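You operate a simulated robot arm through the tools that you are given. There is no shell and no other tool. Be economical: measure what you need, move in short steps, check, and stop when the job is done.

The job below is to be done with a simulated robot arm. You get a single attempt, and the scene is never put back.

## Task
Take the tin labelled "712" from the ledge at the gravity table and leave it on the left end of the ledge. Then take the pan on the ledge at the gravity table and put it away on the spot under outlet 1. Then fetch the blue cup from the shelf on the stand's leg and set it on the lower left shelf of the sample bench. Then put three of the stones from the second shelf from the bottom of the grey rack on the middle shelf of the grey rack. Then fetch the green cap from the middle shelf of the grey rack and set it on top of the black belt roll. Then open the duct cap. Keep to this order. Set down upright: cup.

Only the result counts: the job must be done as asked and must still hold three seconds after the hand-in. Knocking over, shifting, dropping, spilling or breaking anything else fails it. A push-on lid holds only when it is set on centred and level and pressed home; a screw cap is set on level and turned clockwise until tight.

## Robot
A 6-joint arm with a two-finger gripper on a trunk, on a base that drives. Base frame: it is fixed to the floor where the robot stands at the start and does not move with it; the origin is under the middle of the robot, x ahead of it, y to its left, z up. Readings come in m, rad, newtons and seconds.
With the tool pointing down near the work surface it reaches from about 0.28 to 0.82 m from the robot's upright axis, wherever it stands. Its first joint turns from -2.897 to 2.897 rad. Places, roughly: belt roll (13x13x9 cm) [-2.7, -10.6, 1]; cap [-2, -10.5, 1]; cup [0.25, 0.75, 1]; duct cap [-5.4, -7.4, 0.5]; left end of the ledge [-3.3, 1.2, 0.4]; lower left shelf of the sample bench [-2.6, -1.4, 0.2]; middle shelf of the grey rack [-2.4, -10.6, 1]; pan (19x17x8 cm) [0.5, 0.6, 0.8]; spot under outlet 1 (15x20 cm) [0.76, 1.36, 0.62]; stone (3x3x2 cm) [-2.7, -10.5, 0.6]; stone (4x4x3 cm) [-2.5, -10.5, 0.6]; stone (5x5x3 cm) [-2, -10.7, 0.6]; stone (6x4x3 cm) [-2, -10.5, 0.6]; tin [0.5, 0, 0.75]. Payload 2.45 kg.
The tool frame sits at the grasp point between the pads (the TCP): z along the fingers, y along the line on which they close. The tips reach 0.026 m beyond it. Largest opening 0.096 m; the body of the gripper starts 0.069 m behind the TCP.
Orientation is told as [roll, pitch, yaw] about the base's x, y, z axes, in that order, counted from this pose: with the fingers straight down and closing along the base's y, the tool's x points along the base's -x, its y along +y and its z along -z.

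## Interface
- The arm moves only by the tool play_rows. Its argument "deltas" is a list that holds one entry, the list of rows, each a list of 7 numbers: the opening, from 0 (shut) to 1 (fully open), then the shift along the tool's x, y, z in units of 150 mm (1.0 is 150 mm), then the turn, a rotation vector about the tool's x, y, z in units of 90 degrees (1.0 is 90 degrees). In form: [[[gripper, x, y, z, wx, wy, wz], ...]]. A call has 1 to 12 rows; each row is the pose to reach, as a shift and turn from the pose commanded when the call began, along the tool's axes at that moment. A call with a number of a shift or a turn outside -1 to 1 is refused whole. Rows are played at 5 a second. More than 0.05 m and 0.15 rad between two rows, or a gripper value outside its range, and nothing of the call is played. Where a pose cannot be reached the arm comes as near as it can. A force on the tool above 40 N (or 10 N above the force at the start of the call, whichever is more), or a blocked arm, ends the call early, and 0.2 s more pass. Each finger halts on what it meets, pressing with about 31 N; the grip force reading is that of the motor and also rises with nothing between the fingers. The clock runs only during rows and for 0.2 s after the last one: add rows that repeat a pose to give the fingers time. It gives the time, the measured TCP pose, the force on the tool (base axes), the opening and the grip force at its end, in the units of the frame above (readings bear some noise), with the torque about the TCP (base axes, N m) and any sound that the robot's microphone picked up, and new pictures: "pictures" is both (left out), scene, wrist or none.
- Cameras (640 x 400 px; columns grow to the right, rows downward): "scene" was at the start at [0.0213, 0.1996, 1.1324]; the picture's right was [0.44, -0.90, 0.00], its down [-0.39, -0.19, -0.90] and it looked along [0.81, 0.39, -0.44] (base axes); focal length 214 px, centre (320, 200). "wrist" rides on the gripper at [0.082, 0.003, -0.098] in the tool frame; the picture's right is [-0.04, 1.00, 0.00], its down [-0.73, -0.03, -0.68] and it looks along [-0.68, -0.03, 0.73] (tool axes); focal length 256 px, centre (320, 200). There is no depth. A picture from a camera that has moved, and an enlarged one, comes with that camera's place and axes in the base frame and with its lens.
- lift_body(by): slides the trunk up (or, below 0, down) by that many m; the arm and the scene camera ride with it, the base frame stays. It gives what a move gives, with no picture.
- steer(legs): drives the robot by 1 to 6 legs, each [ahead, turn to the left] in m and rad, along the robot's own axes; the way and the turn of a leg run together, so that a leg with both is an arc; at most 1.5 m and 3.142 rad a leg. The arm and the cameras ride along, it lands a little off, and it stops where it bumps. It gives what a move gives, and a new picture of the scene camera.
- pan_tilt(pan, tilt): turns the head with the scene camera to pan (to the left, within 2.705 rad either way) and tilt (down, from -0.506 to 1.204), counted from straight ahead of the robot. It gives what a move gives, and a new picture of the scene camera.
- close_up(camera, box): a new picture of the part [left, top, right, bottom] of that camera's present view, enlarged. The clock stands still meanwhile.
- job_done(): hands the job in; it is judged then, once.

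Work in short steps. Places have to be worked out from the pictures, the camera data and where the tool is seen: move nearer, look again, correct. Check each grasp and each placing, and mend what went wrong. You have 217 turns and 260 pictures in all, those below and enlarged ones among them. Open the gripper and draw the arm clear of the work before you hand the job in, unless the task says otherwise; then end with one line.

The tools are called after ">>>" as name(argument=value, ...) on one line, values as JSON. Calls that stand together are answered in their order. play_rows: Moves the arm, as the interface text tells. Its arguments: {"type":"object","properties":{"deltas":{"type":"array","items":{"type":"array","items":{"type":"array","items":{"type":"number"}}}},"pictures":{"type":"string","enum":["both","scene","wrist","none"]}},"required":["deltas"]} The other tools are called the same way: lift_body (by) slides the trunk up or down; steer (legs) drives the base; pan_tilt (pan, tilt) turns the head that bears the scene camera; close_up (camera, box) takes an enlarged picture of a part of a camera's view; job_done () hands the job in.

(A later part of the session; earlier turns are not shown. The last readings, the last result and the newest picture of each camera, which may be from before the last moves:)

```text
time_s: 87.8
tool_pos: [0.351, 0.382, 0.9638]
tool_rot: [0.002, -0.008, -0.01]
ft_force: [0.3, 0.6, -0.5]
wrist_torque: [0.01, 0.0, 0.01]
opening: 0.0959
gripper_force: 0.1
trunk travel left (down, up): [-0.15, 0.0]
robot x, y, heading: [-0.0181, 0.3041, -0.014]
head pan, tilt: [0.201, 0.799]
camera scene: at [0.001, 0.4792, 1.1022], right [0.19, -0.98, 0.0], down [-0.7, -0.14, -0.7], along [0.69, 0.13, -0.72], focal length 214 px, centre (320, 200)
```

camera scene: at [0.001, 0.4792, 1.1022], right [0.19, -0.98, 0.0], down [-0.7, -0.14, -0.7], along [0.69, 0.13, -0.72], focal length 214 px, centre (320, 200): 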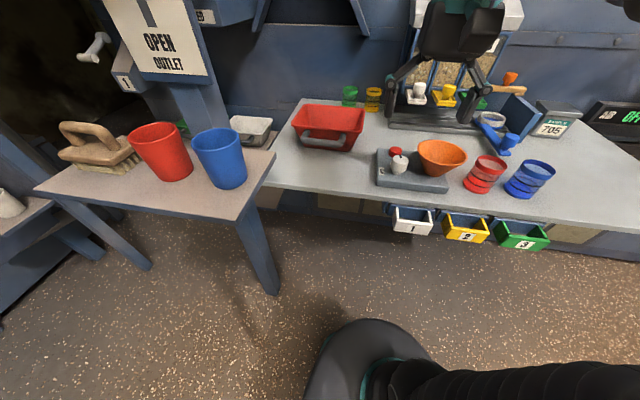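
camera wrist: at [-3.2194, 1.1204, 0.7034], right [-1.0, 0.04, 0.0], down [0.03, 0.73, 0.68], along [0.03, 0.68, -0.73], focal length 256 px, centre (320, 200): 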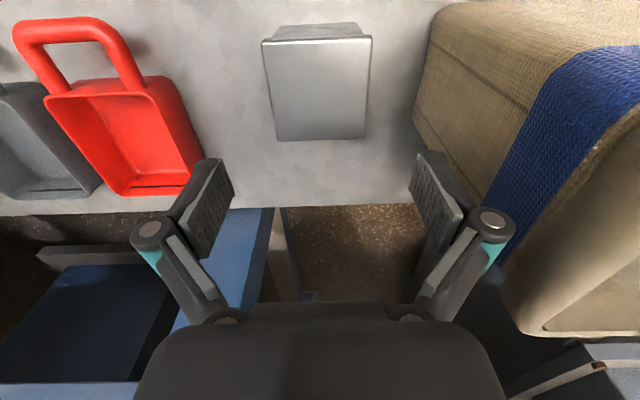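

Close-up of the pan.

>>> close_up(camera="scene", box=[270, 80, 390, 170])

>>> pan_tilt(pan=0.8, tilt=0.5)

```text
4.44 times, centred on (330, 125) of scene
camera zoom: at [0.001, 0.4792, 1.1022], right [0.19, -0.98, 0.0], down [-0.7, -0.14, -0.7], along [0.69, 0.13, -0.72], focal length 953 px, centre (276, 533)
```

zoom: 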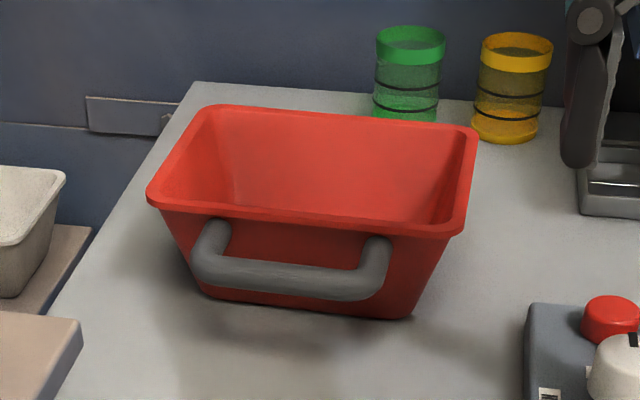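

```text
time_s: 88.8
tool_pos: [0.3511, 0.38, 0.9639]
tool_rot: [-0.001, -0.007, -0.011]
ft_force: [0.4, 1.3, -0.1]
wrist_torque: [0.0, 0.01, 0.02]
opening: 0.0958
gripper_force: 0.1
trunk travel left (down, up): [-0.15, 0.0]
robot x, y, heading: [-0.0224, 0.3039, -0.013]
head pan, tilt: [0.799, 0.499]
camera scene: at [-0.0141, 0.5285, 1.128], right [0.71, -0.71, 0.0], down [-0.34, -0.34, -0.88], along [0.62, 0.62, -0.48], focal length 214 px, centre (320, 200)
```

scene: 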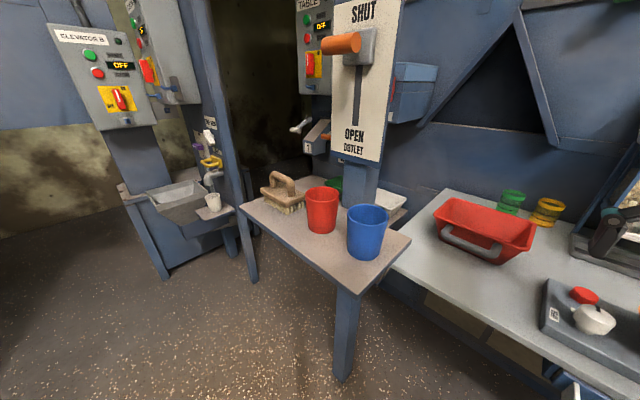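

Pan rim: x≈.485–.612, y≈.47–.642, z≈.85; handle extends out in front to x≈.425, leaving room for a finger. I'll grip the front wall at its middle with the fingers tilted along the wall. First rotate 90° and move above.

>>> play_rows(deltas=[[[1, -0.02, 0.09, 0, 0, 0, 0.0909], [1, -0.04, 0.18, 0, 0, 0, 0.1818], [1, -0.08, 0.27, 0, 0, 0, 0.2727], [1, -0.12, 0.36, 0, 0, 0, 0.3636], [1, -0.16, 0.45, 0, 0, 0, 0.4545], [1, -0.2, 0.54, 0, 0, 0, 0.5454], [1, -0.24, 0.63, 0, 0, 0, 0.6363], [1, -0.28, 0.72, 0, 0, 0, 0.7272], [1, -0.32, 0.81, 0, 0, 0, 0.8181], [1, -0.36, 0.9, 0, 0, 0, 0.909], [1, -0.4, 1, 0, 0, 0, 1.0]]], pictures="none")

>>> play_rows(deltas=[[[1, 0.06, 0.09, 0, -0.08, 0, 0], [1, 0.12, 0.18, 0, -0.16, 0, 0], [1, 0.18, 0.27, 0, -0.24, 0, 0]]], pictures="both")

```text
time_s: 91.2
tool_pos: [0.4127, 0.5303, 0.9649]
tool_rot: [0.006, 0.002, -1.584]
ft_force: [-0.4, -1.5, 0.4]
wrist_torque: [0.05, -0.05, 0.03]
opening: 0.096
gripper_force: 0.0
trunk travel left (down, up): [-0.15, 0.0]
robot x, y, heading: [-0.019, 0.3057, -0.011]
head pan, tilt: [0.799, 0.499]
```

```text
time_s: 92.0
tool_pos: [0.4524, 0.5588, 0.9657]
tool_rot: [0.386, 0.002, -1.583]
ft_force: [0.5, 0.1, 0.2]
wrist_torque: [0.02, -0.01, -0.03]
opening: 0.0958
gripper_force: 0.1
trunk travel left (down, up): [-0.15, 0.0]
robot x, y, heading: [-0.019, 0.3042, -0.01]
head pan, tilt: [0.799, 0.499]
camera scene: at [-0.014, 0.5287, 1.1281], right [0.71, -0.7, 0.0], down [-0.34, -0.34, -0.88], along [0.62, 0.62, -0.48], focal length 214 px, centre (320, 200)
camera wrist: at [0.4195, 0.6407, 1.058], right [0.93, -0.05, 0.38], down [-0.29, -0.73, 0.62], along [0.24, -0.68, -0.69], focal length 256 px, centre (320, 200)
```

scene: 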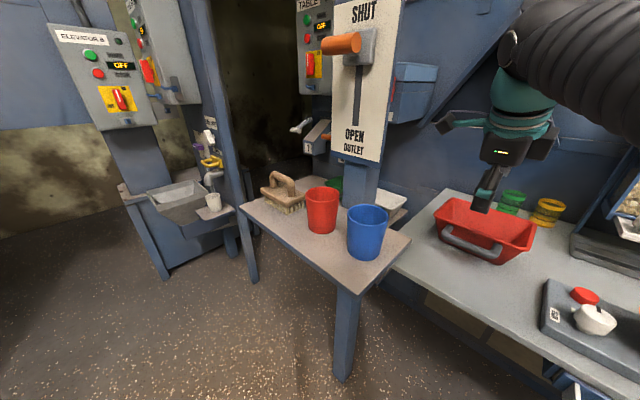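
wrist: 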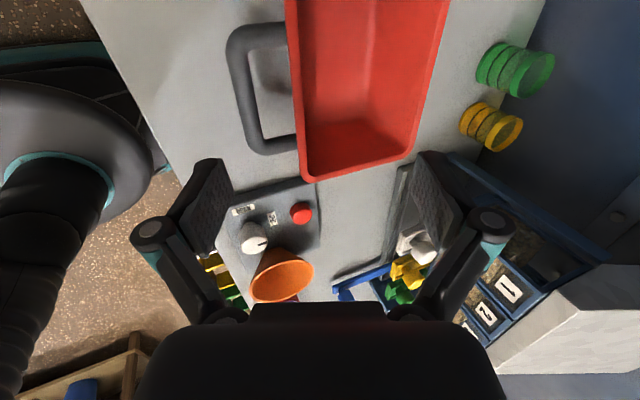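

Rim front edge at x≈.478, handle bar x .428–.449. I'll narrow the opening to 0.4 and approach along the wall tilt, pausing just above.

>>> play_rows(deltas=[[[0.6, 0, -0.06, 0.1, 0, 0, 0], [0.4, -0.02, -0.119, 0.3, 0, 0, 0], [0.4, -0.02, -0.119, 0.47, 0, 0, 0], [0.4, -0.02, -0.119, 0.47, 0, 0, 0]]], pictures="both")

```text
time_s: 93.0
tool_pos: [0.4622, 0.5552, 0.8931]
tool_rot: [0.385, 0.0, -1.582]
ft_force: [-0.3, -0.5, -0.4]
wrist_torque: [-0.02, -0.01, 0.0]
opening: 0.0385
gripper_force: 0.1
trunk travel left (down, up): [-0.15, 0.0]
robot x, y, heading: [-0.0192, 0.3034, -0.011]
head pan, tilt: [0.799, 0.499]
camera scene: at [-0.0141, 0.5287, 1.1281], right [0.71, -0.7, 0.0], down [-0.34, -0.34, -0.88], along [0.62, 0.62, -0.48], focal length 214 px, centre (320, 200)
camera wrist: at [0.4298, 0.6368, 0.9859], right [0.93, -0.05, 0.37], down [-0.29, -0.73, 0.62], along [0.24, -0.68, -0.69], focal length 256 px, centre (320, 200)
```

scene: 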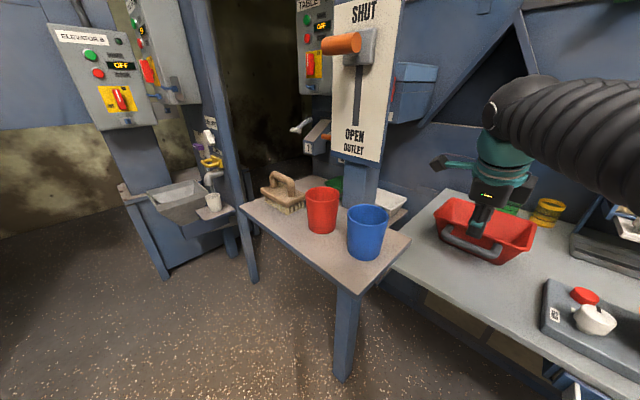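
wrist: 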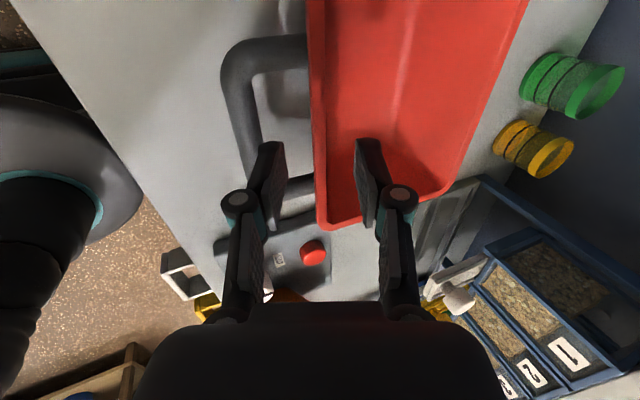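

Fingers straddle the front wall, inside the handle. Descend along the wall and close.

>>> play_rows(deltas=[[[0.4, 0, 0, 0.17, 0, 0, 0], [0.4, 0, 0, 0.35, 0, 0, 0], [0.2, 0, 0, 0.35, 0, 0, 0], [0, 0, 0, 0.35, 0, 0, 0], [0, 0, 0, 0.35, 0, 0, 0]]], pictures="both")

```text
time_s: 94.2
tool_pos: [0.4828, 0.5539, 0.8443]
tool_rot: [0.382, -0.001, -1.581]
ft_force: [-0.1, -0.4, -2.4]
wrist_torque: [0.02, 0.09, 0.06]
opening: 0.0059
gripper_force: 31.0
trunk travel left (down, up): [-0.15, 0.0]
robot x, y, heading: [-0.0222, 0.3034, -0.009]
head pan, tilt: [0.799, 0.499]
camera scene: at [-0.014, 0.5287, 1.128], right [0.71, -0.7, 0.0], down [-0.34, -0.34, -0.88], along [0.62, 0.62, -0.48], focal length 214 px, centre (320, 200)
camera wrist: at [0.4508, 0.6363, 0.9374], right [0.93, -0.05, 0.37], down [-0.29, -0.73, 0.62], along [0.24, -0.68, -0.69], focal length 256 px, centre (320, 200)
```

scene: 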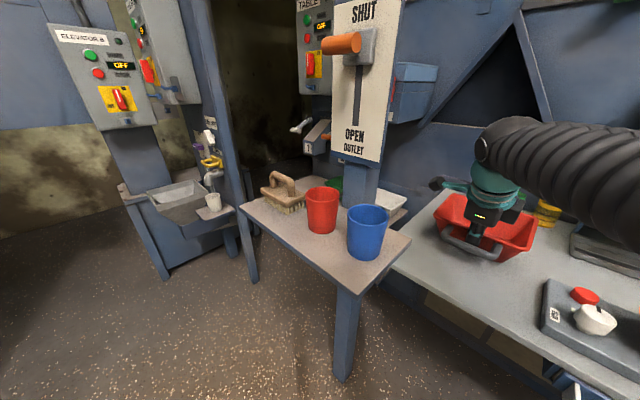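
wrist: 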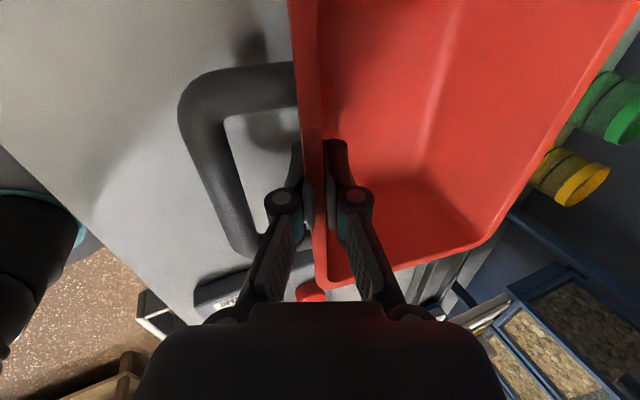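

Wall gripped (5.9 mm). Lift straight up 9 cm.

>>> play_rows(deltas=[[[0, 0, 0.05, -0.12, 0, 0, 0], [0, 0, 0.1, -0.25, 0, 0, 0], [0, 0, 0.226, -0.5, 0, 0, 0], [0, 0, 0.226, -0.556, 0, 0, 0]]], pictures="both")

```text
time_s: 95.2
tool_pos: [0.4822, 0.5516, 0.9341]
tool_rot: [0.383, 0.0, -1.581]
ft_force: [0.4, 0.5, -2.5]
wrist_torque: [0.0, 0.12, 0.03]
opening: 0.0059
gripper_force: 31.1
trunk travel left (down, up): [-0.15, 0.0]
robot x, y, heading: [-0.0168, 0.304, -0.013]
head pan, tilt: [0.799, 0.499]
camera scene: at [-0.0139, 0.5288, 1.128], right [0.71, -0.7, 0.0], down [-0.34, -0.34, -0.88], along [0.62, 0.62, -0.48], focal length 214 px, centre (320, 200)
camera wrist: at [0.45, 0.6352, 1.0268], right [0.93, -0.05, 0.37], down [-0.29, -0.73, 0.62], along [0.24, -0.68, -0.69], focal length 256 px, centre (320, 200)
```

scene: 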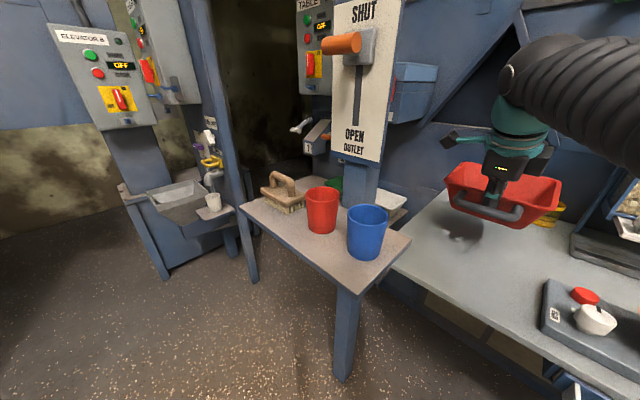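
wrist: 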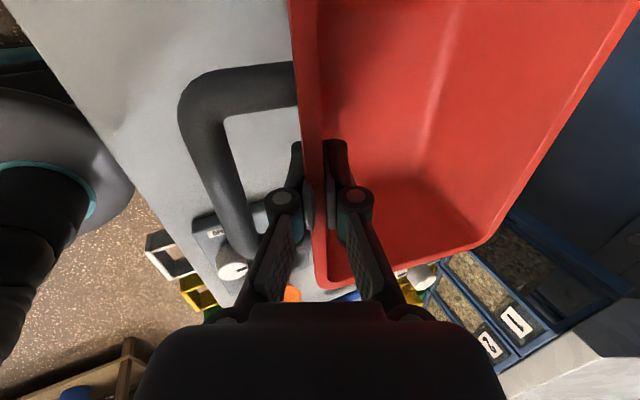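

Pan held level. Raise 10 cm more, shift right away from the cups' shelf, pull in, then reverse.

>>> play_rows(deltas=[[[0, 0, 0.12, -0.3, 0, 0, 0], [0, 0, 0.251, -0.617, 0, 0, 0], [0, -0.3, 0.251, -0.617, 0, 0, 0], [0, -0.6, 0.1, -0.67, 0, 0, 0], [0, -0.67, -0.15, -0.77, 0, 0, 0], [0, -0.67, -0.366, -0.868, 0, 0, 0]]], pictures="none")

>>> steer(legs=[[-0.53, 0], [0, 1.53], [0.74, 0], [0, -0.52]])

```text
refused: row 2 steps farther than a row can; nothing moved
```

```text
time_s: 104.7
tool_pos: [-0.721, 1.4302, 0.9338]
tool_rot: [0.371, -0.012, -0.04]
ft_force: [7.9, -14.4, -0.5]
wrist_torque: [1.31, 0.89, 1.58]
opening: 0.006
gripper_force: 30.8
trunk travel left (down, up): [-0.15, 0.0]
robot x, y, heading: [-0.5001, 0.9228, 1.508]
head pan, tilt: [0.799, 0.499]
stopped in leg 3: the force on the tool passed its limit at 118 N (the readings are from after the stop); the commanded pose is now the measured one
camera scene: at [-0.7213, 0.9419, 1.1283], right [0.74, 0.67, 0.0], down [0.32, -0.35, -0.88], along [-0.59, 0.65, -0.48], focal length 214 px, centre (320, 200)
```

scene: 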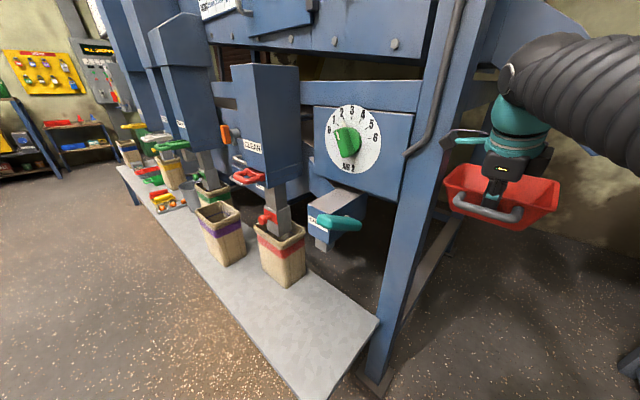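

My refused arm move let the drive run unretracted; the pan bumped the machine post. I back off a little and check pan and cups.

>>> steer(legs=[[-0.25, 0]])

>>> pan_tilt(pan=-1.4, tilt=0.4)

>>> close_up(camera="wrist", box=[0, 0, 640, 400])

```text
time_s: 106.5
tool_pos: [-0.7345, 1.1808, 0.9336]
tool_rot: [0.37, -0.011, -0.044]
ft_force: [-0.1, -0.3, -2.3]
wrist_torque: [-0.09, 0.0, 0.0]
opening: 0.006
gripper_force: 30.9
trunk travel left (down, up): [-0.15, 0.0]
robot x, y, heading: [-0.5142, 0.6697, 1.512]
head pan, tilt: [0.799, 0.499]
camera scene: at [-0.7374, 0.6927, 1.128], right [0.74, 0.67, 0.0], down [0.32, -0.35, -0.88], along [-0.59, 0.65, -0.48], focal length 214 px, centre (320, 200)
```

scene: 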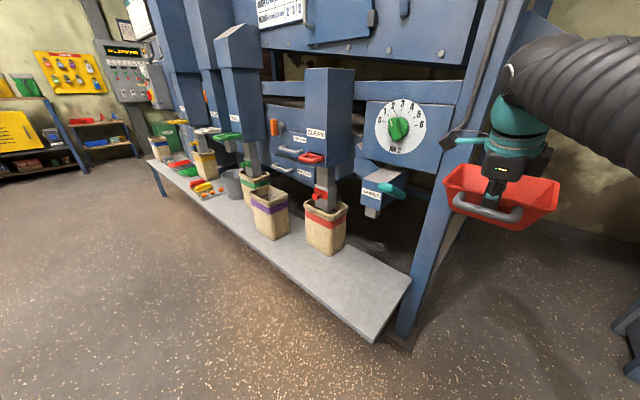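

```text
time_s: 108.6
tool_pos: [-0.7367, 1.1802, 0.9319]
tool_rot: [0.37, -0.009, -0.044]
ft_force: [0.2, 0.4, -1.4]
wrist_torque: [-0.09, 0.03, 0.04]
opening: 0.0059
gripper_force: 31.1
trunk travel left (down, up): [-0.15, 0.0]
robot x, y, heading: [-0.5154, 0.6736, 1.51]
head pan, tilt: [-1.4, 0.4]
camera scene: at [-0.5842, 0.6355, 1.1372], right [0.11, -0.99, 0.0], down [-0.39, -0.04, -0.92], along [0.92, 0.1, -0.39], focal length 214 px, centre (320, 200)
```

scene: 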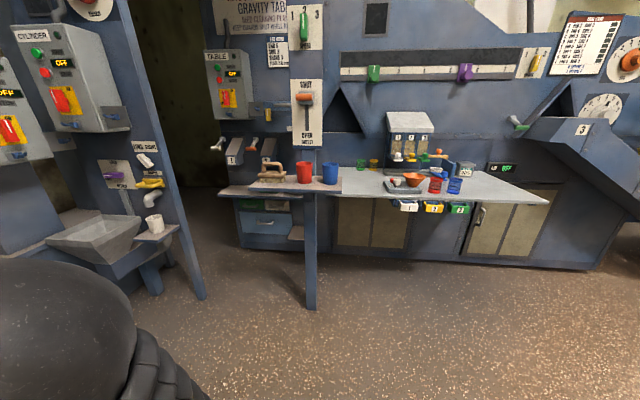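

```text
1.00 times, centred on (320, 200) of wrist (not enlarged: the box is as wide or as high as the picture)
camera zoom: at [-0.8191, 1.1532, 1.0255], right [0.08, 0.93, 0.36], down [0.71, -0.3, 0.63], along [0.7, 0.21, -0.69], focal length 256 px, centre (320, 200)
```

zoom: 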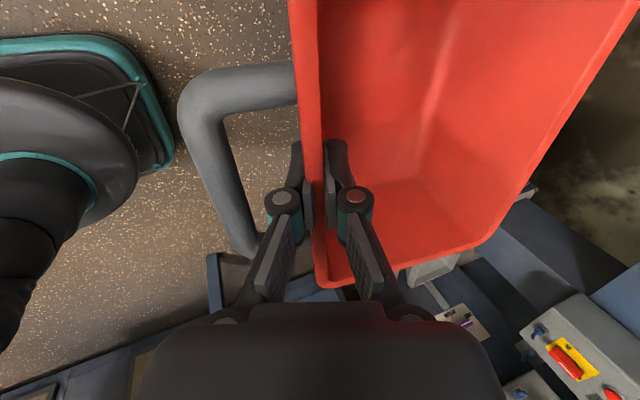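

Cups are untouched and the pan is still properly held. I zoom on the outlet 1 spot.

>>> close_up(camera="scene", box=[190, 120, 310, 220])

```text
4.00 times, centred on (250, 170) of scene
camera zoom: at [-0.5842, 0.6355, 1.1372], right [0.11, -0.99, 0.0], down [-0.39, -0.04, -0.92], along [0.92, 0.1, -0.39], focal length 858 px, centre (600, 320)
```

zoom: 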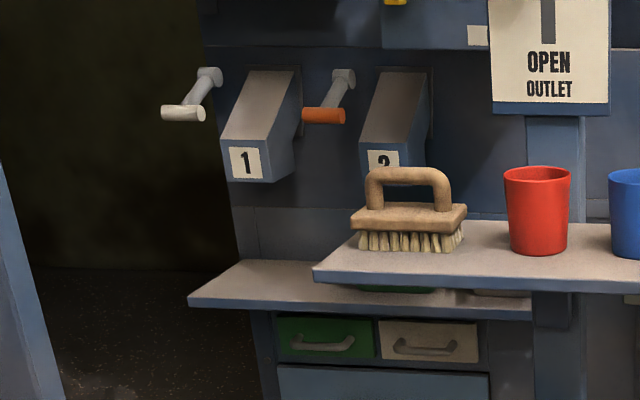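

Spot is reachable from about (-0.05,1.3) heading 0, coming in below outlet 1's chute. First bring the pan in front of me (shift right) and up.

>>> play_rows(deltas=[[[0, -0.2, 0.05, -0.1, 0, 0, 0], [0, -0.4, 0.1, -0.2, 0, 0, 0], [0, -0.6, 0.15, -0.3, 0, 0, 0], [0, -0.8, 0.15, -0.37, 0, 0, 0], [0, -1, 0.15, -0.37, 0, 0, 0]]], pictures="none")

```text
time_s: 109.8
tool_pos: [-0.5858, 1.1763, 0.9946]
tool_rot: [0.37, -0.009, -0.043]
ft_force: [-1.0, 0.6, -2.1]
wrist_torque: [-0.12, -0.02, 0.0]
opening: 0.006
gripper_force: 30.7
trunk travel left (down, up): [-0.15, 0.0]
robot x, y, heading: [-0.5139, 0.6721, 1.512]
head pan, tilt: [-1.4, 0.4]
```

Again right and pulled in.

>>> play_rows(deltas=[[[0, -0.15, -0.15, -0.06, 0, 0, 0], [0, -0.3, -0.3, -0.12, 0, 0, 0], [0, -0.45, -0.45, -0.18, 0, 0, 0], [0, -0.6, -0.617, -0.251, 0, 0, 0]]], pictures="none")

```text
time_s: 110.8
tool_pos: [-0.5022, 1.072, 0.9982]
tool_rot: [0.368, -0.01, -0.044]
ft_force: [0.6, 0.0, -2.9]
wrist_torque: [-0.16, -0.02, -0.02]
opening: 0.0059
gripper_force: 31.1
trunk travel left (down, up): [-0.15, 0.0]
robot x, y, heading: [-0.5124, 0.6713, 1.509]
head pan, tilt: [-1.4, 0.4]
```

Now arc around to face the outlet.

>>> steer(legs=[[0.13, 0], [0.75, -1.51]])

>>> pan_tilt(pan=0.0, tilt=0.6)

```text
time_s: 115.8
tool_pos: [0.3937, 1.2942, 0.9979]
tool_rot: [0.37, -0.012, -1.545]
ft_force: [-0.5, -0.6, -2.3]
wrist_torque: [-0.05, 0.07, -0.02]
opening: 0.0059
gripper_force: 31.0
trunk travel left (down, up): [-0.15, 0.0]
robot x, y, heading: [-0.0025, 1.2792, 0.012]
head pan, tilt: [-1.4, 0.4]
cut short: leg 2
camera scene: at [-0.0511, 1.3446, 1.1372], right [-0.98, -0.18, 0.0], down [-0.07, 0.38, -0.92], along [0.17, -0.91, -0.39], focal length 214 px, centre (320, 200)
```

scene: 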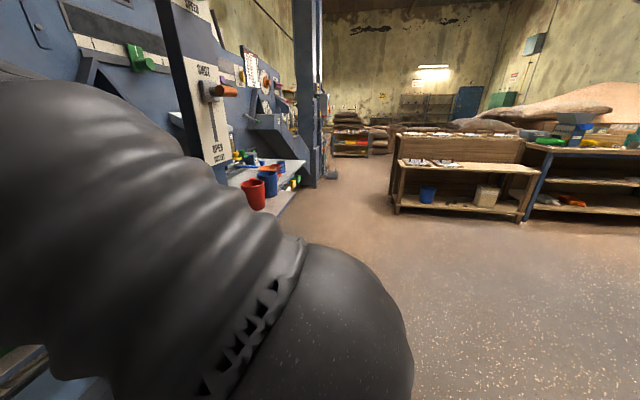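

```text
time_s: 117.3
tool_pos: [0.3937, 1.2937, 0.9982]
tool_rot: [0.37, -0.01, -1.545]
ft_force: [0.0, 0.9, -2.9]
wrist_torque: [-0.01, 0.12, 0.0]
opening: 0.0061
gripper_force: 30.7
trunk travel left (down, up): [-0.15, 0.0]
robot x, y, heading: [-0.0058, 1.2769, 0.016]
head pan, tilt: [0.0, 0.6]
camera scene: at [0.0204, 1.4367, 1.119], right [0.01, -1.0, 0.0], down [-0.56, -0.01, -0.83], along [0.83, 0.01, -0.56], focal length 214 px, centre (320, 200)
```

scene: 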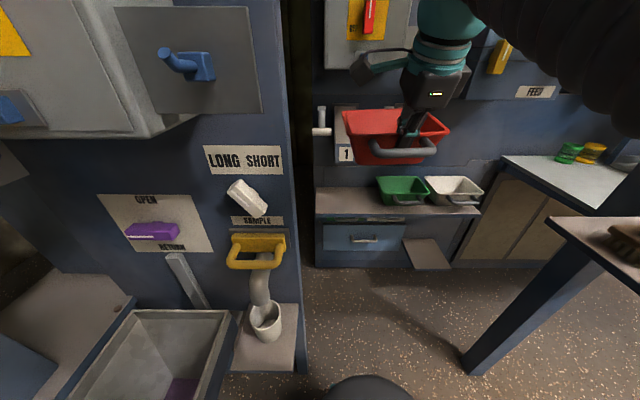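

I'm well placed. Zoom on the shelf with the green/white pans and the free spot.

>>> close_up(camera="scene", box=[300, 90, 500, 240])

```text
2.67 times, centred on (400, 165) of scene
camera zoom: at [0.0204, 1.4367, 1.119], right [0.01, -1.0, 0.0], down [-0.56, -0.01, -0.83], along [0.83, 0.01, -0.56], focal length 572 px, centre (107, 293)
```

zoom: 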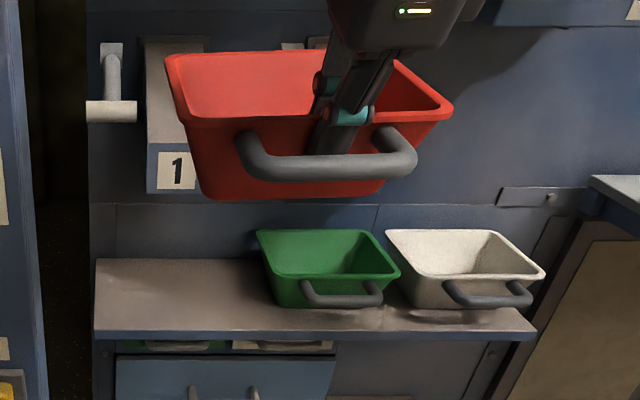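

Target rim centre ≈(.755,1.356): TCP ≈(.696,1.342). Pan centre sits ~1.5 cm left of TCP. I lower first in front of the chute.

>>> play_rows(deltas=[[[0, 0, -0.03, 0.22, 0, 0, 0.006], [0, 0, -0.06, 0.44, -0.004, 0, 0.012], [0, 0, -0.09, 0.66, -0.008, 0, 0.018], [0, 0, -0.127, 0.88, -0.008, 0, 0.023]]], pictures="none")

>>> play_rows(deltas=[[[0, 0.06, -0.03, 0.22, 0, 0, 0], [0, 0.12, -0.06, 0.44, 0, 0, 0], [0, 0.18, -0.09, 0.66, 0, 0, 0], [0, 0.24, -0.115, 0.82, 0, 0, 0]]], pictures="scene")

```text
time_s: 118.3
tool_pos: [0.4223, 1.2924, 0.8688]
tool_rot: [0.385, 0.003, -1.579]
ft_force: [0.0, 1.8, -1.6]
wrist_torque: [-0.01, 0.09, -0.01]
opening: 0.006
gripper_force: 31.2
trunk travel left (down, up): [-0.15, 0.0]
robot x, y, heading: [-0.0034, 1.2755, 0.012]
head pan, tilt: [0.0, 0.6]
```

```text
time_s: 119.3
tool_pos: [0.4532, 1.3286, 0.7458]
tool_rot: [0.383, 0.004, -1.578]
ft_force: [-0.1, -0.2, -1.9]
wrist_torque: [0.03, 0.1, -0.04]
opening: 0.006
gripper_force: 30.6
trunk travel left (down, up): [-0.15, 0.0]
robot x, y, heading: [-0.0032, 1.2788, 0.008]
head pan, tilt: [0.0, 0.6]
camera scene: at [0.0203, 1.4367, 1.119], right [0.01, -1.0, 0.0], down [-0.56, -0.01, -0.83], along [0.83, 0.01, -0.56], focal length 214 px, centre (320, 200)
```

scene: 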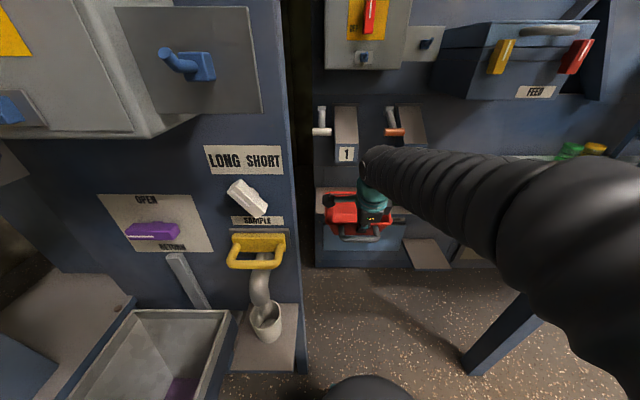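

Now forward toward the spot at constant height (pan base ~5 cm above shelf).

>>> play_rows(deltas=[[[0, 0.02, 0.19, 0.077, 0, 0, 0], [0, 0.04, 0.38, 0.153, 0, 0, 0], [0, 0.045, 0.57, 0.23, 0, 0, 0], [0, 0.045, 0.751, 0.303, 0, 0, 0]]], pictures="scene")

```text
time_s: 120.3
tool_pos: [0.5753, 1.3343, 0.7481]
tool_rot: [0.384, 0.004, -1.578]
ft_force: [-0.5, -0.2, -1.2]
wrist_torque: [-0.02, 0.13, 0.01]
opening: 0.0061
gripper_force: 31.3
trunk travel left (down, up): [-0.15, 0.0]
robot x, y, heading: [-0.0031, 1.2786, 0.01]
head pan, tilt: [0.0, 0.6]
camera scene: at [0.0202, 1.4368, 1.119], right [0.01, -1.0, 0.0], down [-0.56, -0.01, -0.83], along [0.83, 0.01, -0.56], focal length 214 px, centre (320, 200)
```

scene: 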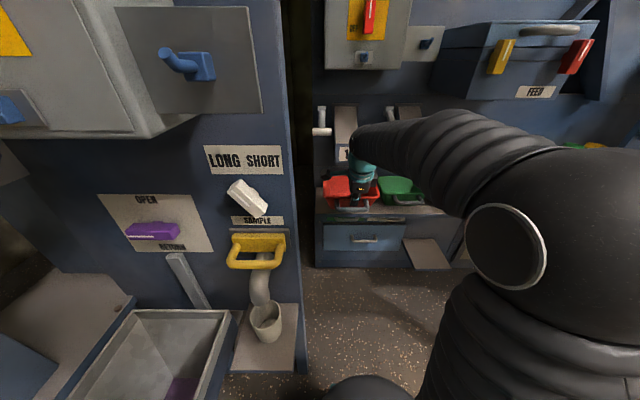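

Continue forward to x≈.692 and check.

>>> play_rows(deltas=[[[0, 0.02, 0.2, 0.08, 0, 0, 0], [0, 0.04, 0.4, 0.162, 0, 0, 0], [0, 0.05, 0.6, 0.243, 0, 0, 0], [0, 0.05, 0.723, 0.293, 0, 0, 0]]], pictures="wrist")

>>> close_up(camera="scene", box=[290, 110, 450, 230])

```text
time_s: 121.3
tool_pos: [0.693, 1.3396, 0.7476]
tool_rot: [0.382, 0.005, -1.578]
ft_force: [-0.1, 0.5, -0.7]
wrist_torque: [-0.03, 0.09, 0.03]
opening: 0.0059
gripper_force: 30.4
trunk travel left (down, up): [-0.15, 0.0]
robot x, y, heading: [-0.0055, 1.2763, 0.007]
head pan, tilt: [0.0, 0.6]
camera wrist: at [0.6604, 1.4226, 0.8413], right [0.93, -0.05, 0.37], down [-0.29, -0.73, 0.62], along [0.24, -0.68, -0.69], focal length 256 px, centre (320, 200)
```

wrist: 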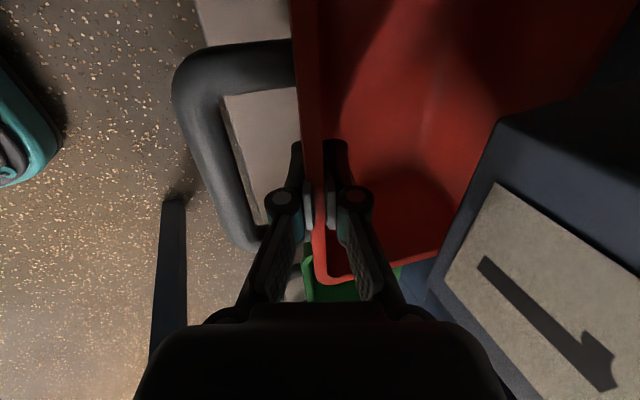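

```text
3.33 times, centred on (370, 170) of scene
camera zoom: at [0.0203, 1.4368, 1.119], right [0.01, -1.0, 0.0], down [-0.56, -0.01, -0.83], along [0.82, 0.01, -0.56], focal length 715 px, centre (153, 300)
```

zoom: 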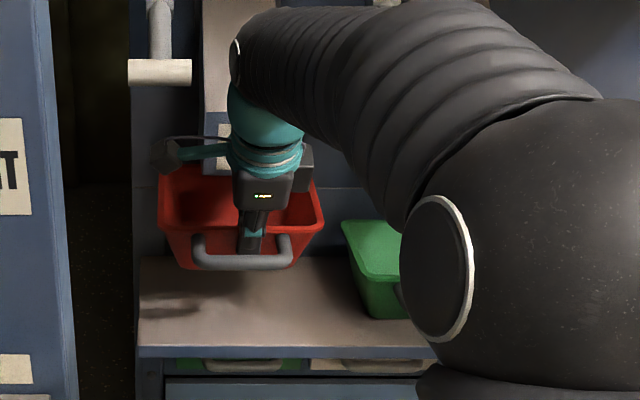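

Position good; shift 1 cm left and lower.

>>> play_rows(deltas=[[[0, 0.067, 0.0, 0.0, 0, 0, 0], [0, 0.067, -0.056, 0.139, 0, 0, 0], [0, 0.067, -0.1, 0.247, 0, 0, 0], [0, 0.067, -0.125, 0.309, 0, 0, 0], [0, 0.067, -0.137, 0.34, 0, 0, 0], [0, 0.067, -0.15, 0.371, 0, 0, 0], [0, 0.067, -0.162, 0.402, 0, 0, 0]]], pictures="wrist")

```text
time_s: 122.9
tool_pos: [0.6922, 1.3519, 0.684]
tool_rot: [0.384, 0.002, -1.579]
ft_force: [-3.0, 0.2, 7.7]
wrist_torque: [0.58, 0.12, 0.21]
opening: 0.006
gripper_force: 30.5
trunk travel left (down, up): [-0.15, 0.0]
robot x, y, heading: [-0.0067, 1.2796, 0.012]
head pan, tilt: [0.0, 0.6]
camera wrist: at [0.6592, 1.4334, 0.7779], right [0.93, -0.05, 0.38], down [-0.29, -0.73, 0.62], along [0.25, -0.68, -0.69], focal length 256 px, centre (320, 200)
```

wrist: 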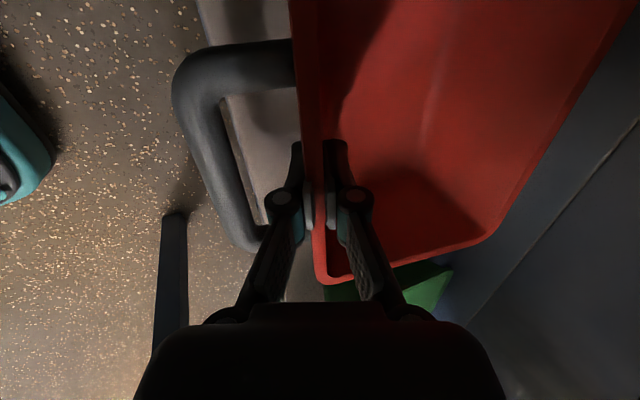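

Contact beginning (≈10 N). A touch lower, then open.

>>> play_rows(deltas=[[[0, 0, -0.006, 0.015, 0, 0, 0], [0, 0, -0.01, 0.025, 0, 0, 0]]], pictures="none")

>>> play_rows(deltas=[[[0.2, 0, 0, 0, 0, 0, 0], [0.4, 0, 0, 0, 0, 0, 0], [0.4, 0, 0, 0, 0, 0, 0]]], pictures="wrist")

```text
time_s: 123.5
tool_pos: [0.6909, 1.351, 0.6826]
tool_rot: [0.39, 0.005, -1.581]
ft_force: [-10.0, -5.4, 30.5]
wrist_torque: [0.04, -0.06, -0.1]
opening: 0.006
gripper_force: 30.6
trunk travel left (down, up): [-0.15, 0.0]
robot x, y, heading: [-0.0074, 1.2779, 0.01]
head pan, tilt: [0.0, 0.6]
```

```text
time_s: 124.3
tool_pos: [0.6916, 1.3515, 0.6779]
tool_rot: [0.382, 0.003, -1.579]
ft_force: [1.6, -0.1, 0.0]
wrist_torque: [0.02, 0.02, 0.02]
opening: 0.0378
gripper_force: 0.0
trunk travel left (down, up): [-0.15, 0.0]
robot x, y, heading: [-0.007, 1.2801, 0.011]
head pan, tilt: [0.0, 0.6]
camera wrist: at [0.6592, 1.434, 0.7712], right [0.93, -0.05, 0.37], down [-0.29, -0.73, 0.62], along [0.24, -0.68, -0.69], focal length 256 px, centre (320, 200)
```

wrist: 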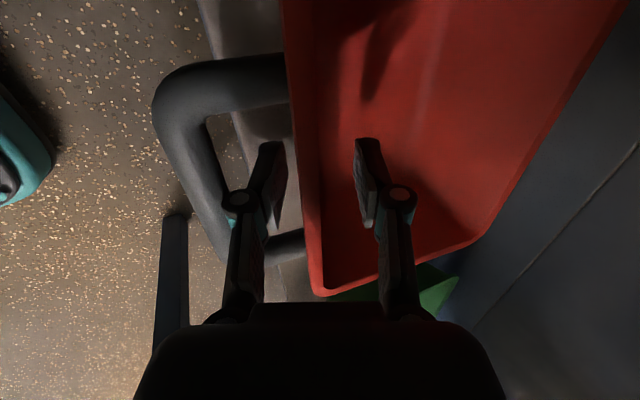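

Released. Withdraw along the tool axis, then back.

>>> play_rows(deltas=[[[0.4, 0, 0, -0.15, 0, 0, 0], [0.4, 0, 0, -0.4, 0, 0, 0], [0.4, 0, -0.1, -0.55, 0, 0, 0], [0.4, 0, -0.35, -0.65, 0, 0, 0], [0.4, 0, -0.6, -0.75, 0, 0, 0], [0.4, 0, -0.85, -0.85, 0, 0, 0]]], pictures="none")

>>> close_up(camera="scene", box=[290, 110, 450, 230])

```text
time_s: 125.7
tool_pos: [0.5269, 1.3482, 0.7487]
tool_rot: [0.382, 0.004, -1.577]
ft_force: [0.4, -0.3, -0.2]
wrist_torque: [-0.03, 0.01, 0.01]
opening: 0.0381
gripper_force: 0.0
trunk travel left (down, up): [-0.15, 0.0]
robot x, y, heading: [-0.0088, 1.2789, 0.015]
head pan, tilt: [0.0, 0.6]
```

```text
3.33 times, centred on (370, 170) of scene
camera zoom: at [0.0209, 1.4368, 1.119], right [0.01, -1.0, 0.0], down [-0.57, -0.01, -0.82], along [0.82, 0.01, -0.57], focal length 715 px, centre (153, 300)
```

zoom: 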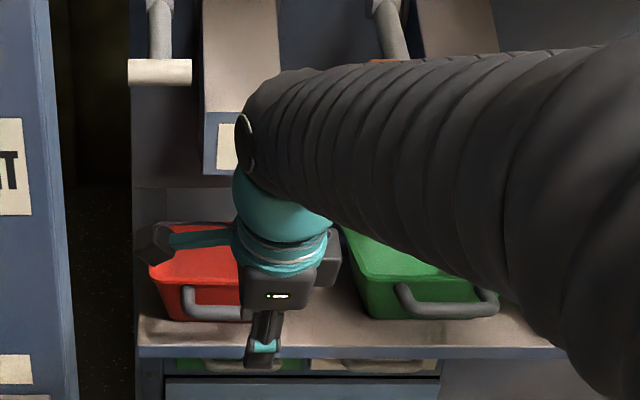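

Pan rests on the spot beside the green pan. Before picking the cup I look toward the sample bench's lower shelf to choose the grasp.

>>> pan_tilt(pan=-2.35, tilt=0.25)

>>> close_up(camera="scene", box=[240, 140, 400, 260])

```text
time_s: 127.9
tool_pos: [0.5274, 1.3479, 0.7495]
tool_rot: [0.382, 0.004, -1.577]
ft_force: [-0.3, -0.3, 0.0]
wrist_torque: [-0.01, -0.02, 0.02]
opening: 0.0383
gripper_force: 0.0
trunk travel left (down, up): [-0.15, 0.0]
robot x, y, heading: [-0.0058, 1.2786, 0.016]
head pan, tilt: [-2.349, 0.25]
camera scene: at [-0.1327, 1.3684, 1.1512], right [-0.72, 0.69, 0.0], down [0.17, 0.18, -0.97], along [-0.67, -0.7, -0.25], focal length 214 px, centre (320, 200)
```

scene: 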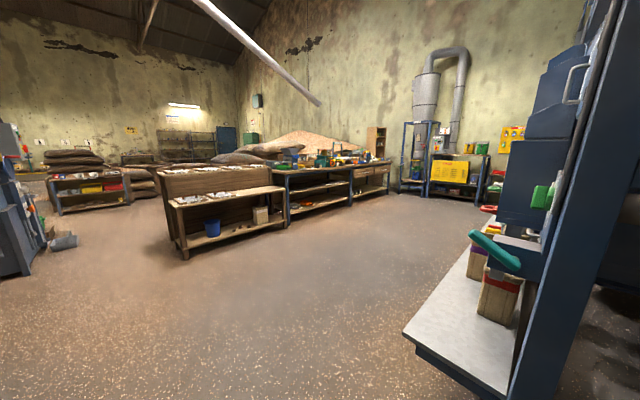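

```text
3.33 times, centred on (320, 200) of scene
camera zoom: at [-0.1327, 1.3684, 1.1512], right [-0.72, 0.69, 0.0], down [0.17, 0.18, -0.97], along [-0.67, -0.7, -0.25], focal length 715 px, centre (320, 200)
```

zoom: 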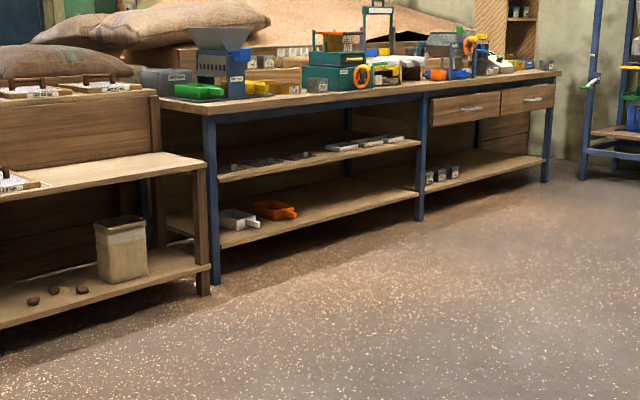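

The lower left shelf has a ~0.3 m gap with free space right of the orange tray; I'll hold the cup with the tool tilted 45° forward. First retract here and undo tilt.

>>> play_rows(deltas=[[[0.6, 0, -0.05, -0.235, 0.06, 0, 0], [0.8, 0, -0.1, -0.47, 0.12, 0, 0], [1, 0, -0.15, -0.7, 0.18, 0, 0], [1, 0, -0.195, -0.94, 0.243, 0, 0]]], pictures="none")

>>> pan_tilt(pan=0.0, tilt=0.6)

```text
time_s: 128.9
tool_pos: [0.4456, 1.3508, 0.8712]
tool_rot: [0.0, 0.003, -1.577]
ft_force: [0.6, 0.3, -0.5]
wrist_torque: [0.03, -0.01, -0.02]
opening: 0.096
gripper_force: 0.0
trunk travel left (down, up): [-0.15, 0.0]
robot x, y, heading: [-0.005, 1.2743, 0.012]
head pan, tilt: [-2.349, 0.25]
```

```text
time_s: 131.1
tool_pos: [0.4453, 1.3518, 0.8697]
tool_rot: [0.001, 0.003, -1.577]
ft_force: [-0.3, 0.0, 0.1]
wrist_torque: [-0.01, 0.0, -0.03]
opening: 0.0958
gripper_force: 0.0
trunk travel left (down, up): [-0.15, 0.0]
robot x, y, heading: [-0.0031, 1.2755, 0.008]
head pan, tilt: [0.0, 0.6]
camera scene: at [0.0204, 1.4367, 1.119], right [0.01, -1.0, 0.0], down [-0.56, -0.01, -0.83], along [0.83, 0.01, -0.56], focal length 214 px, centre (320, 200)
```

scene: 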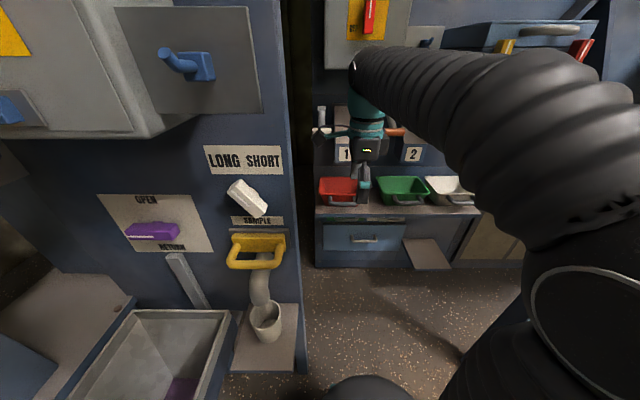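

Red pan stands aligned with the others. Now raise, pull back and rotate the gripper back by 90°.

>>> play_rows(deltas=[[[1, -0.04, -0.03, -0.08, 0, 0, -0.0909], [1, -0.08, -0.06, -0.16, 0, 0, -0.1818], [1, -0.12, -0.09, -0.24, 0, 0, -0.2727], [1, -0.16, -0.12, -0.32, 0, 0, -0.3636], [1, -0.2, -0.15, -0.4, 0, 0, -0.4545], [1, -0.24, -0.18, -0.48, 0, 0, -0.5454], [1, -0.28, -0.21, -0.56, 0, 0, -0.6363], [1, -0.32, -0.24, -0.64, 0, 0, -0.7272], [1, -0.36, -0.27, -0.72, 0, 0, -0.8181], [1, -0.4, -0.3, -0.8, 0, 0, -0.909], [1, -0.4, -0.33, -0.8, 0, 0, -1.0]]], pictures="none")

```text
time_s: 133.5
tool_pos: [0.396, 1.2923, 0.9886]
tool_rot: [0.004, -0.001, -0.006]
ft_force: [-0.4, -0.3, -0.7]
wrist_torque: [0.04, -0.01, 0.03]
opening: 0.096
gripper_force: 0.1
trunk travel left (down, up): [-0.15, 0.0]
robot x, y, heading: [-0.0076, 1.2757, 0.013]
head pan, tilt: [0.0, 0.6]
```

Reverse out along the same arc and face the cup shelf.

>>> steer(legs=[[-0.75, 1.51], [0, -1.51]])

>>> pan_tilt(pan=-0.15, tilt=0.45)

```text
time_s: 141.3
tool_pos: [-0.0903, 0.8096, 0.9889]
tool_rot: [0.003, -0.001, -0.032]
ft_force: [0.0, 0.4, -0.2]
wrist_torque: [0.0, 0.01, -0.03]
opening: 0.0958
gripper_force: 0.0
trunk travel left (down, up): [-0.15, 0.0]
robot x, y, heading: [-0.4952, 0.8096, -0.008]
head pan, tilt: [0.0, 0.6]
cut short: leg 1
camera scene: at [-0.4618, 0.9653, 1.119], right [-0.01, -1.0, 0.0], down [-0.56, 0.01, -0.83], along [0.82, -0.01, -0.56], focal length 214 px, centre (320, 200)
```

scene: 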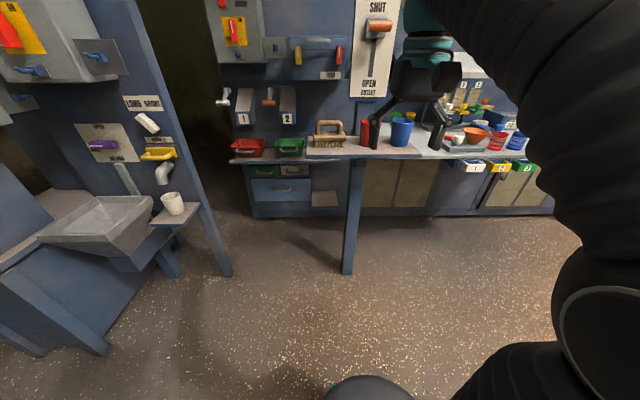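

```text
time_s: 142.0
tool_pos: [-0.0895, 0.809, 0.989]
tool_rot: [0.005, -0.003, -0.031]
ft_force: [-0.4, 1.0, -0.1]
wrist_torque: [0.02, -0.01, -0.01]
opening: 0.096
gripper_force: 0.0
trunk travel left (down, up): [-0.15, 0.0]
robot x, y, heading: [-0.4908, 0.8018, -0.005]
head pan, tilt: [-0.15, 0.45]
camera scene: at [-0.4595, 0.9516, 1.1325], right [-0.16, -0.99, 0.0], down [-0.43, 0.07, -0.9], along [0.89, -0.15, -0.44], focal length 214 px, centre (320, 200)
```

scene: 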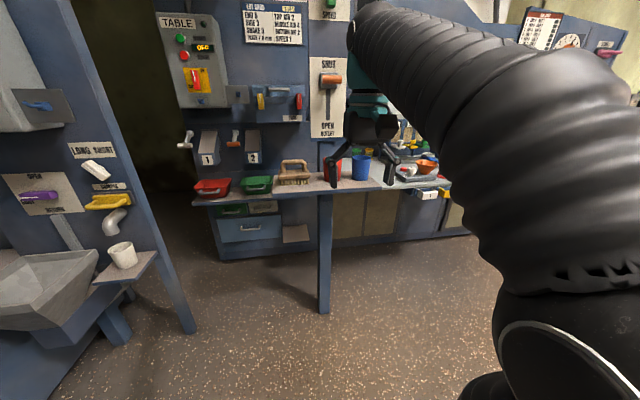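

Tilt the tool 45° forward and align laterally with the blue cup; then look with the wrist camera.

>>> play_rows(deltas=[[[0.9, 0, -0.08, 0, 0, -0.085, 0], [0.9, 0, -0.16, 0, 0, -0.17, 0], [0.9, 0, -0.24, 0, 0, -0.255, 0], [0.9, 0, -0.32, 0, 0, -0.34, 0], [0.9, 0, -0.4, 0, 0, -0.425, 0], [0.9, 0, -0.48, 0, 0, -0.5, 0]]], pictures="both")

```text
time_s: 143.4
tool_pos: [-0.0905, 0.7363, 0.9885]
tool_rot: [0.002, -0.788, -0.035]
ft_force: [-0.1, 0.3, 0.2]
wrist_torque: [0.03, -0.03, 0.01]
opening: 0.0862
gripper_force: 0.1
trunk travel left (down, up): [-0.15, 0.0]
robot x, y, heading: [-0.4928, 0.8063, -0.013]
head pan, tilt: [-0.15, 0.45]
camera scene: at [-0.4593, 0.9515, 1.1326], right [-0.16, -0.99, 0.0], down [-0.43, 0.07, -0.9], along [0.89, -0.15, -0.44], focal length 214 px, centre (320, 200)
camera wrist: at [-0.2175, 0.745, 1.001], right [0.06, 1.0, 0.03], down [0.04, -0.03, 1.0], along [1.0, -0.06, -0.04], focal length 256 px, centre (320, 200)
```

scene: 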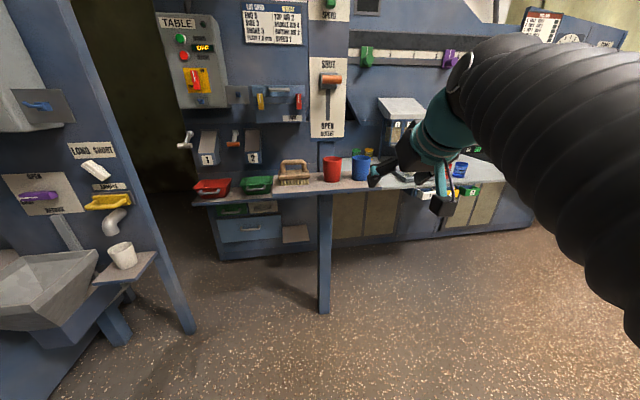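
wrist: 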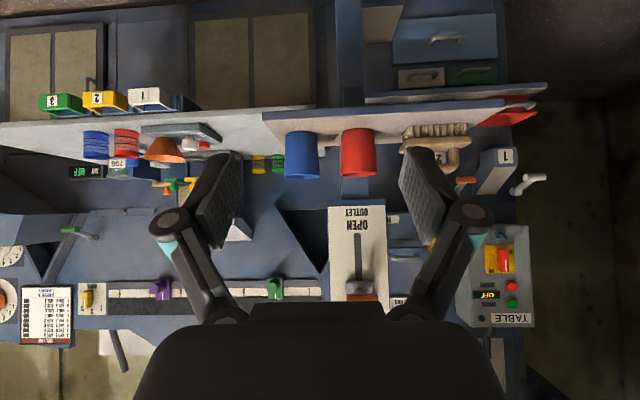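

Blue cup at about (.237,.685), z .857–.942, dia ≈.064; red cup 10 cm to its left. Drive 0.15 m closer.

>>> steer(legs=[[0.15, 0]])

>>> play_rows(deltas=[[[0.85, 0.0, -0.15, 0, 0, 0, 0.0], [0.85, 0.0, -0.3, 0, 0, 0, 0]]], pictures="both")

```text
time_s: 144.8
tool_pos: [0.0583, 0.7361, 0.9896]
tool_rot: [0.005, -0.789, -0.035]
ft_force: [1.0, 0.1, -0.6]
wrist_torque: [-0.02, -0.02, 0.0]
opening: 0.0864
gripper_force: 0.1
trunk travel left (down, up): [-0.15, 0.0]
robot x, y, heading: [-0.3399, 0.8059, -0.013]
head pan, tilt: [-0.15, 0.45]
camera scene: at [-0.3094, 0.9497, 1.1326], right [-0.16, -0.99, 0.0], down [-0.43, 0.07, -0.9], along [0.89, -0.15, -0.44], focal length 214 px, centre (320, 200)
```

scene: 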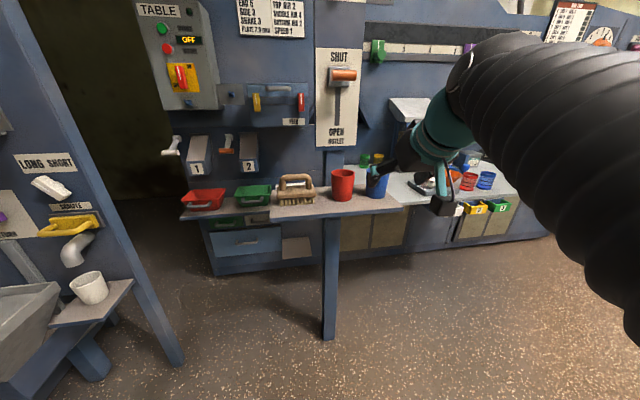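

```text
time_s: 145.4
tool_pos: [0.0577, 0.6915, 0.9891]
tool_rot: [0.002, -0.787, -0.028]
ft_force: [-1.3, 0.0, 0.2]
wrist_torque: [-0.02, 0.02, -0.03]
opening: 0.0814
gripper_force: 0.0
trunk travel left (down, up): [-0.15, 0.0]
robot x, y, heading: [-0.3411, 0.8063, -0.016]
head pan, tilt: [-0.15, 0.45]
camera scene: at [-0.3095, 0.9498, 1.1325], right [-0.16, -0.99, 0.0], down [-0.43, 0.07, -0.9], along [0.89, -0.15, -0.44], focal length 214 px, centre (320, 200)
camera wrist: at [-0.0683, 0.699, 1.001], right [0.05, 1.0, 0.03], down [0.04, -0.03, 1.0], along [1.0, -0.05, -0.04], focal length 256 px, centre (320, 200)
```

scene: 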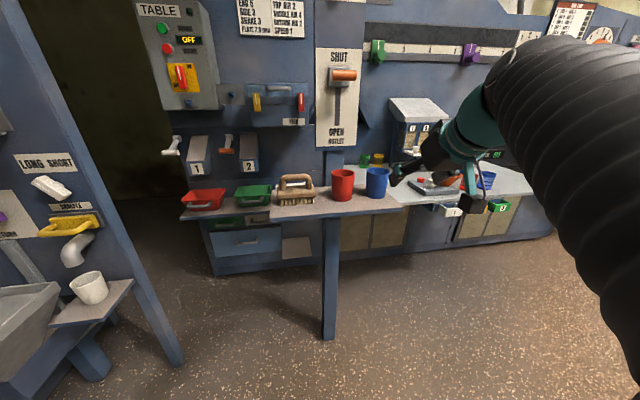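
wrist: 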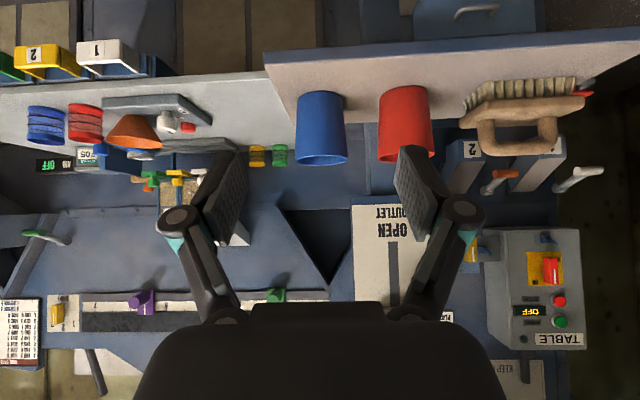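

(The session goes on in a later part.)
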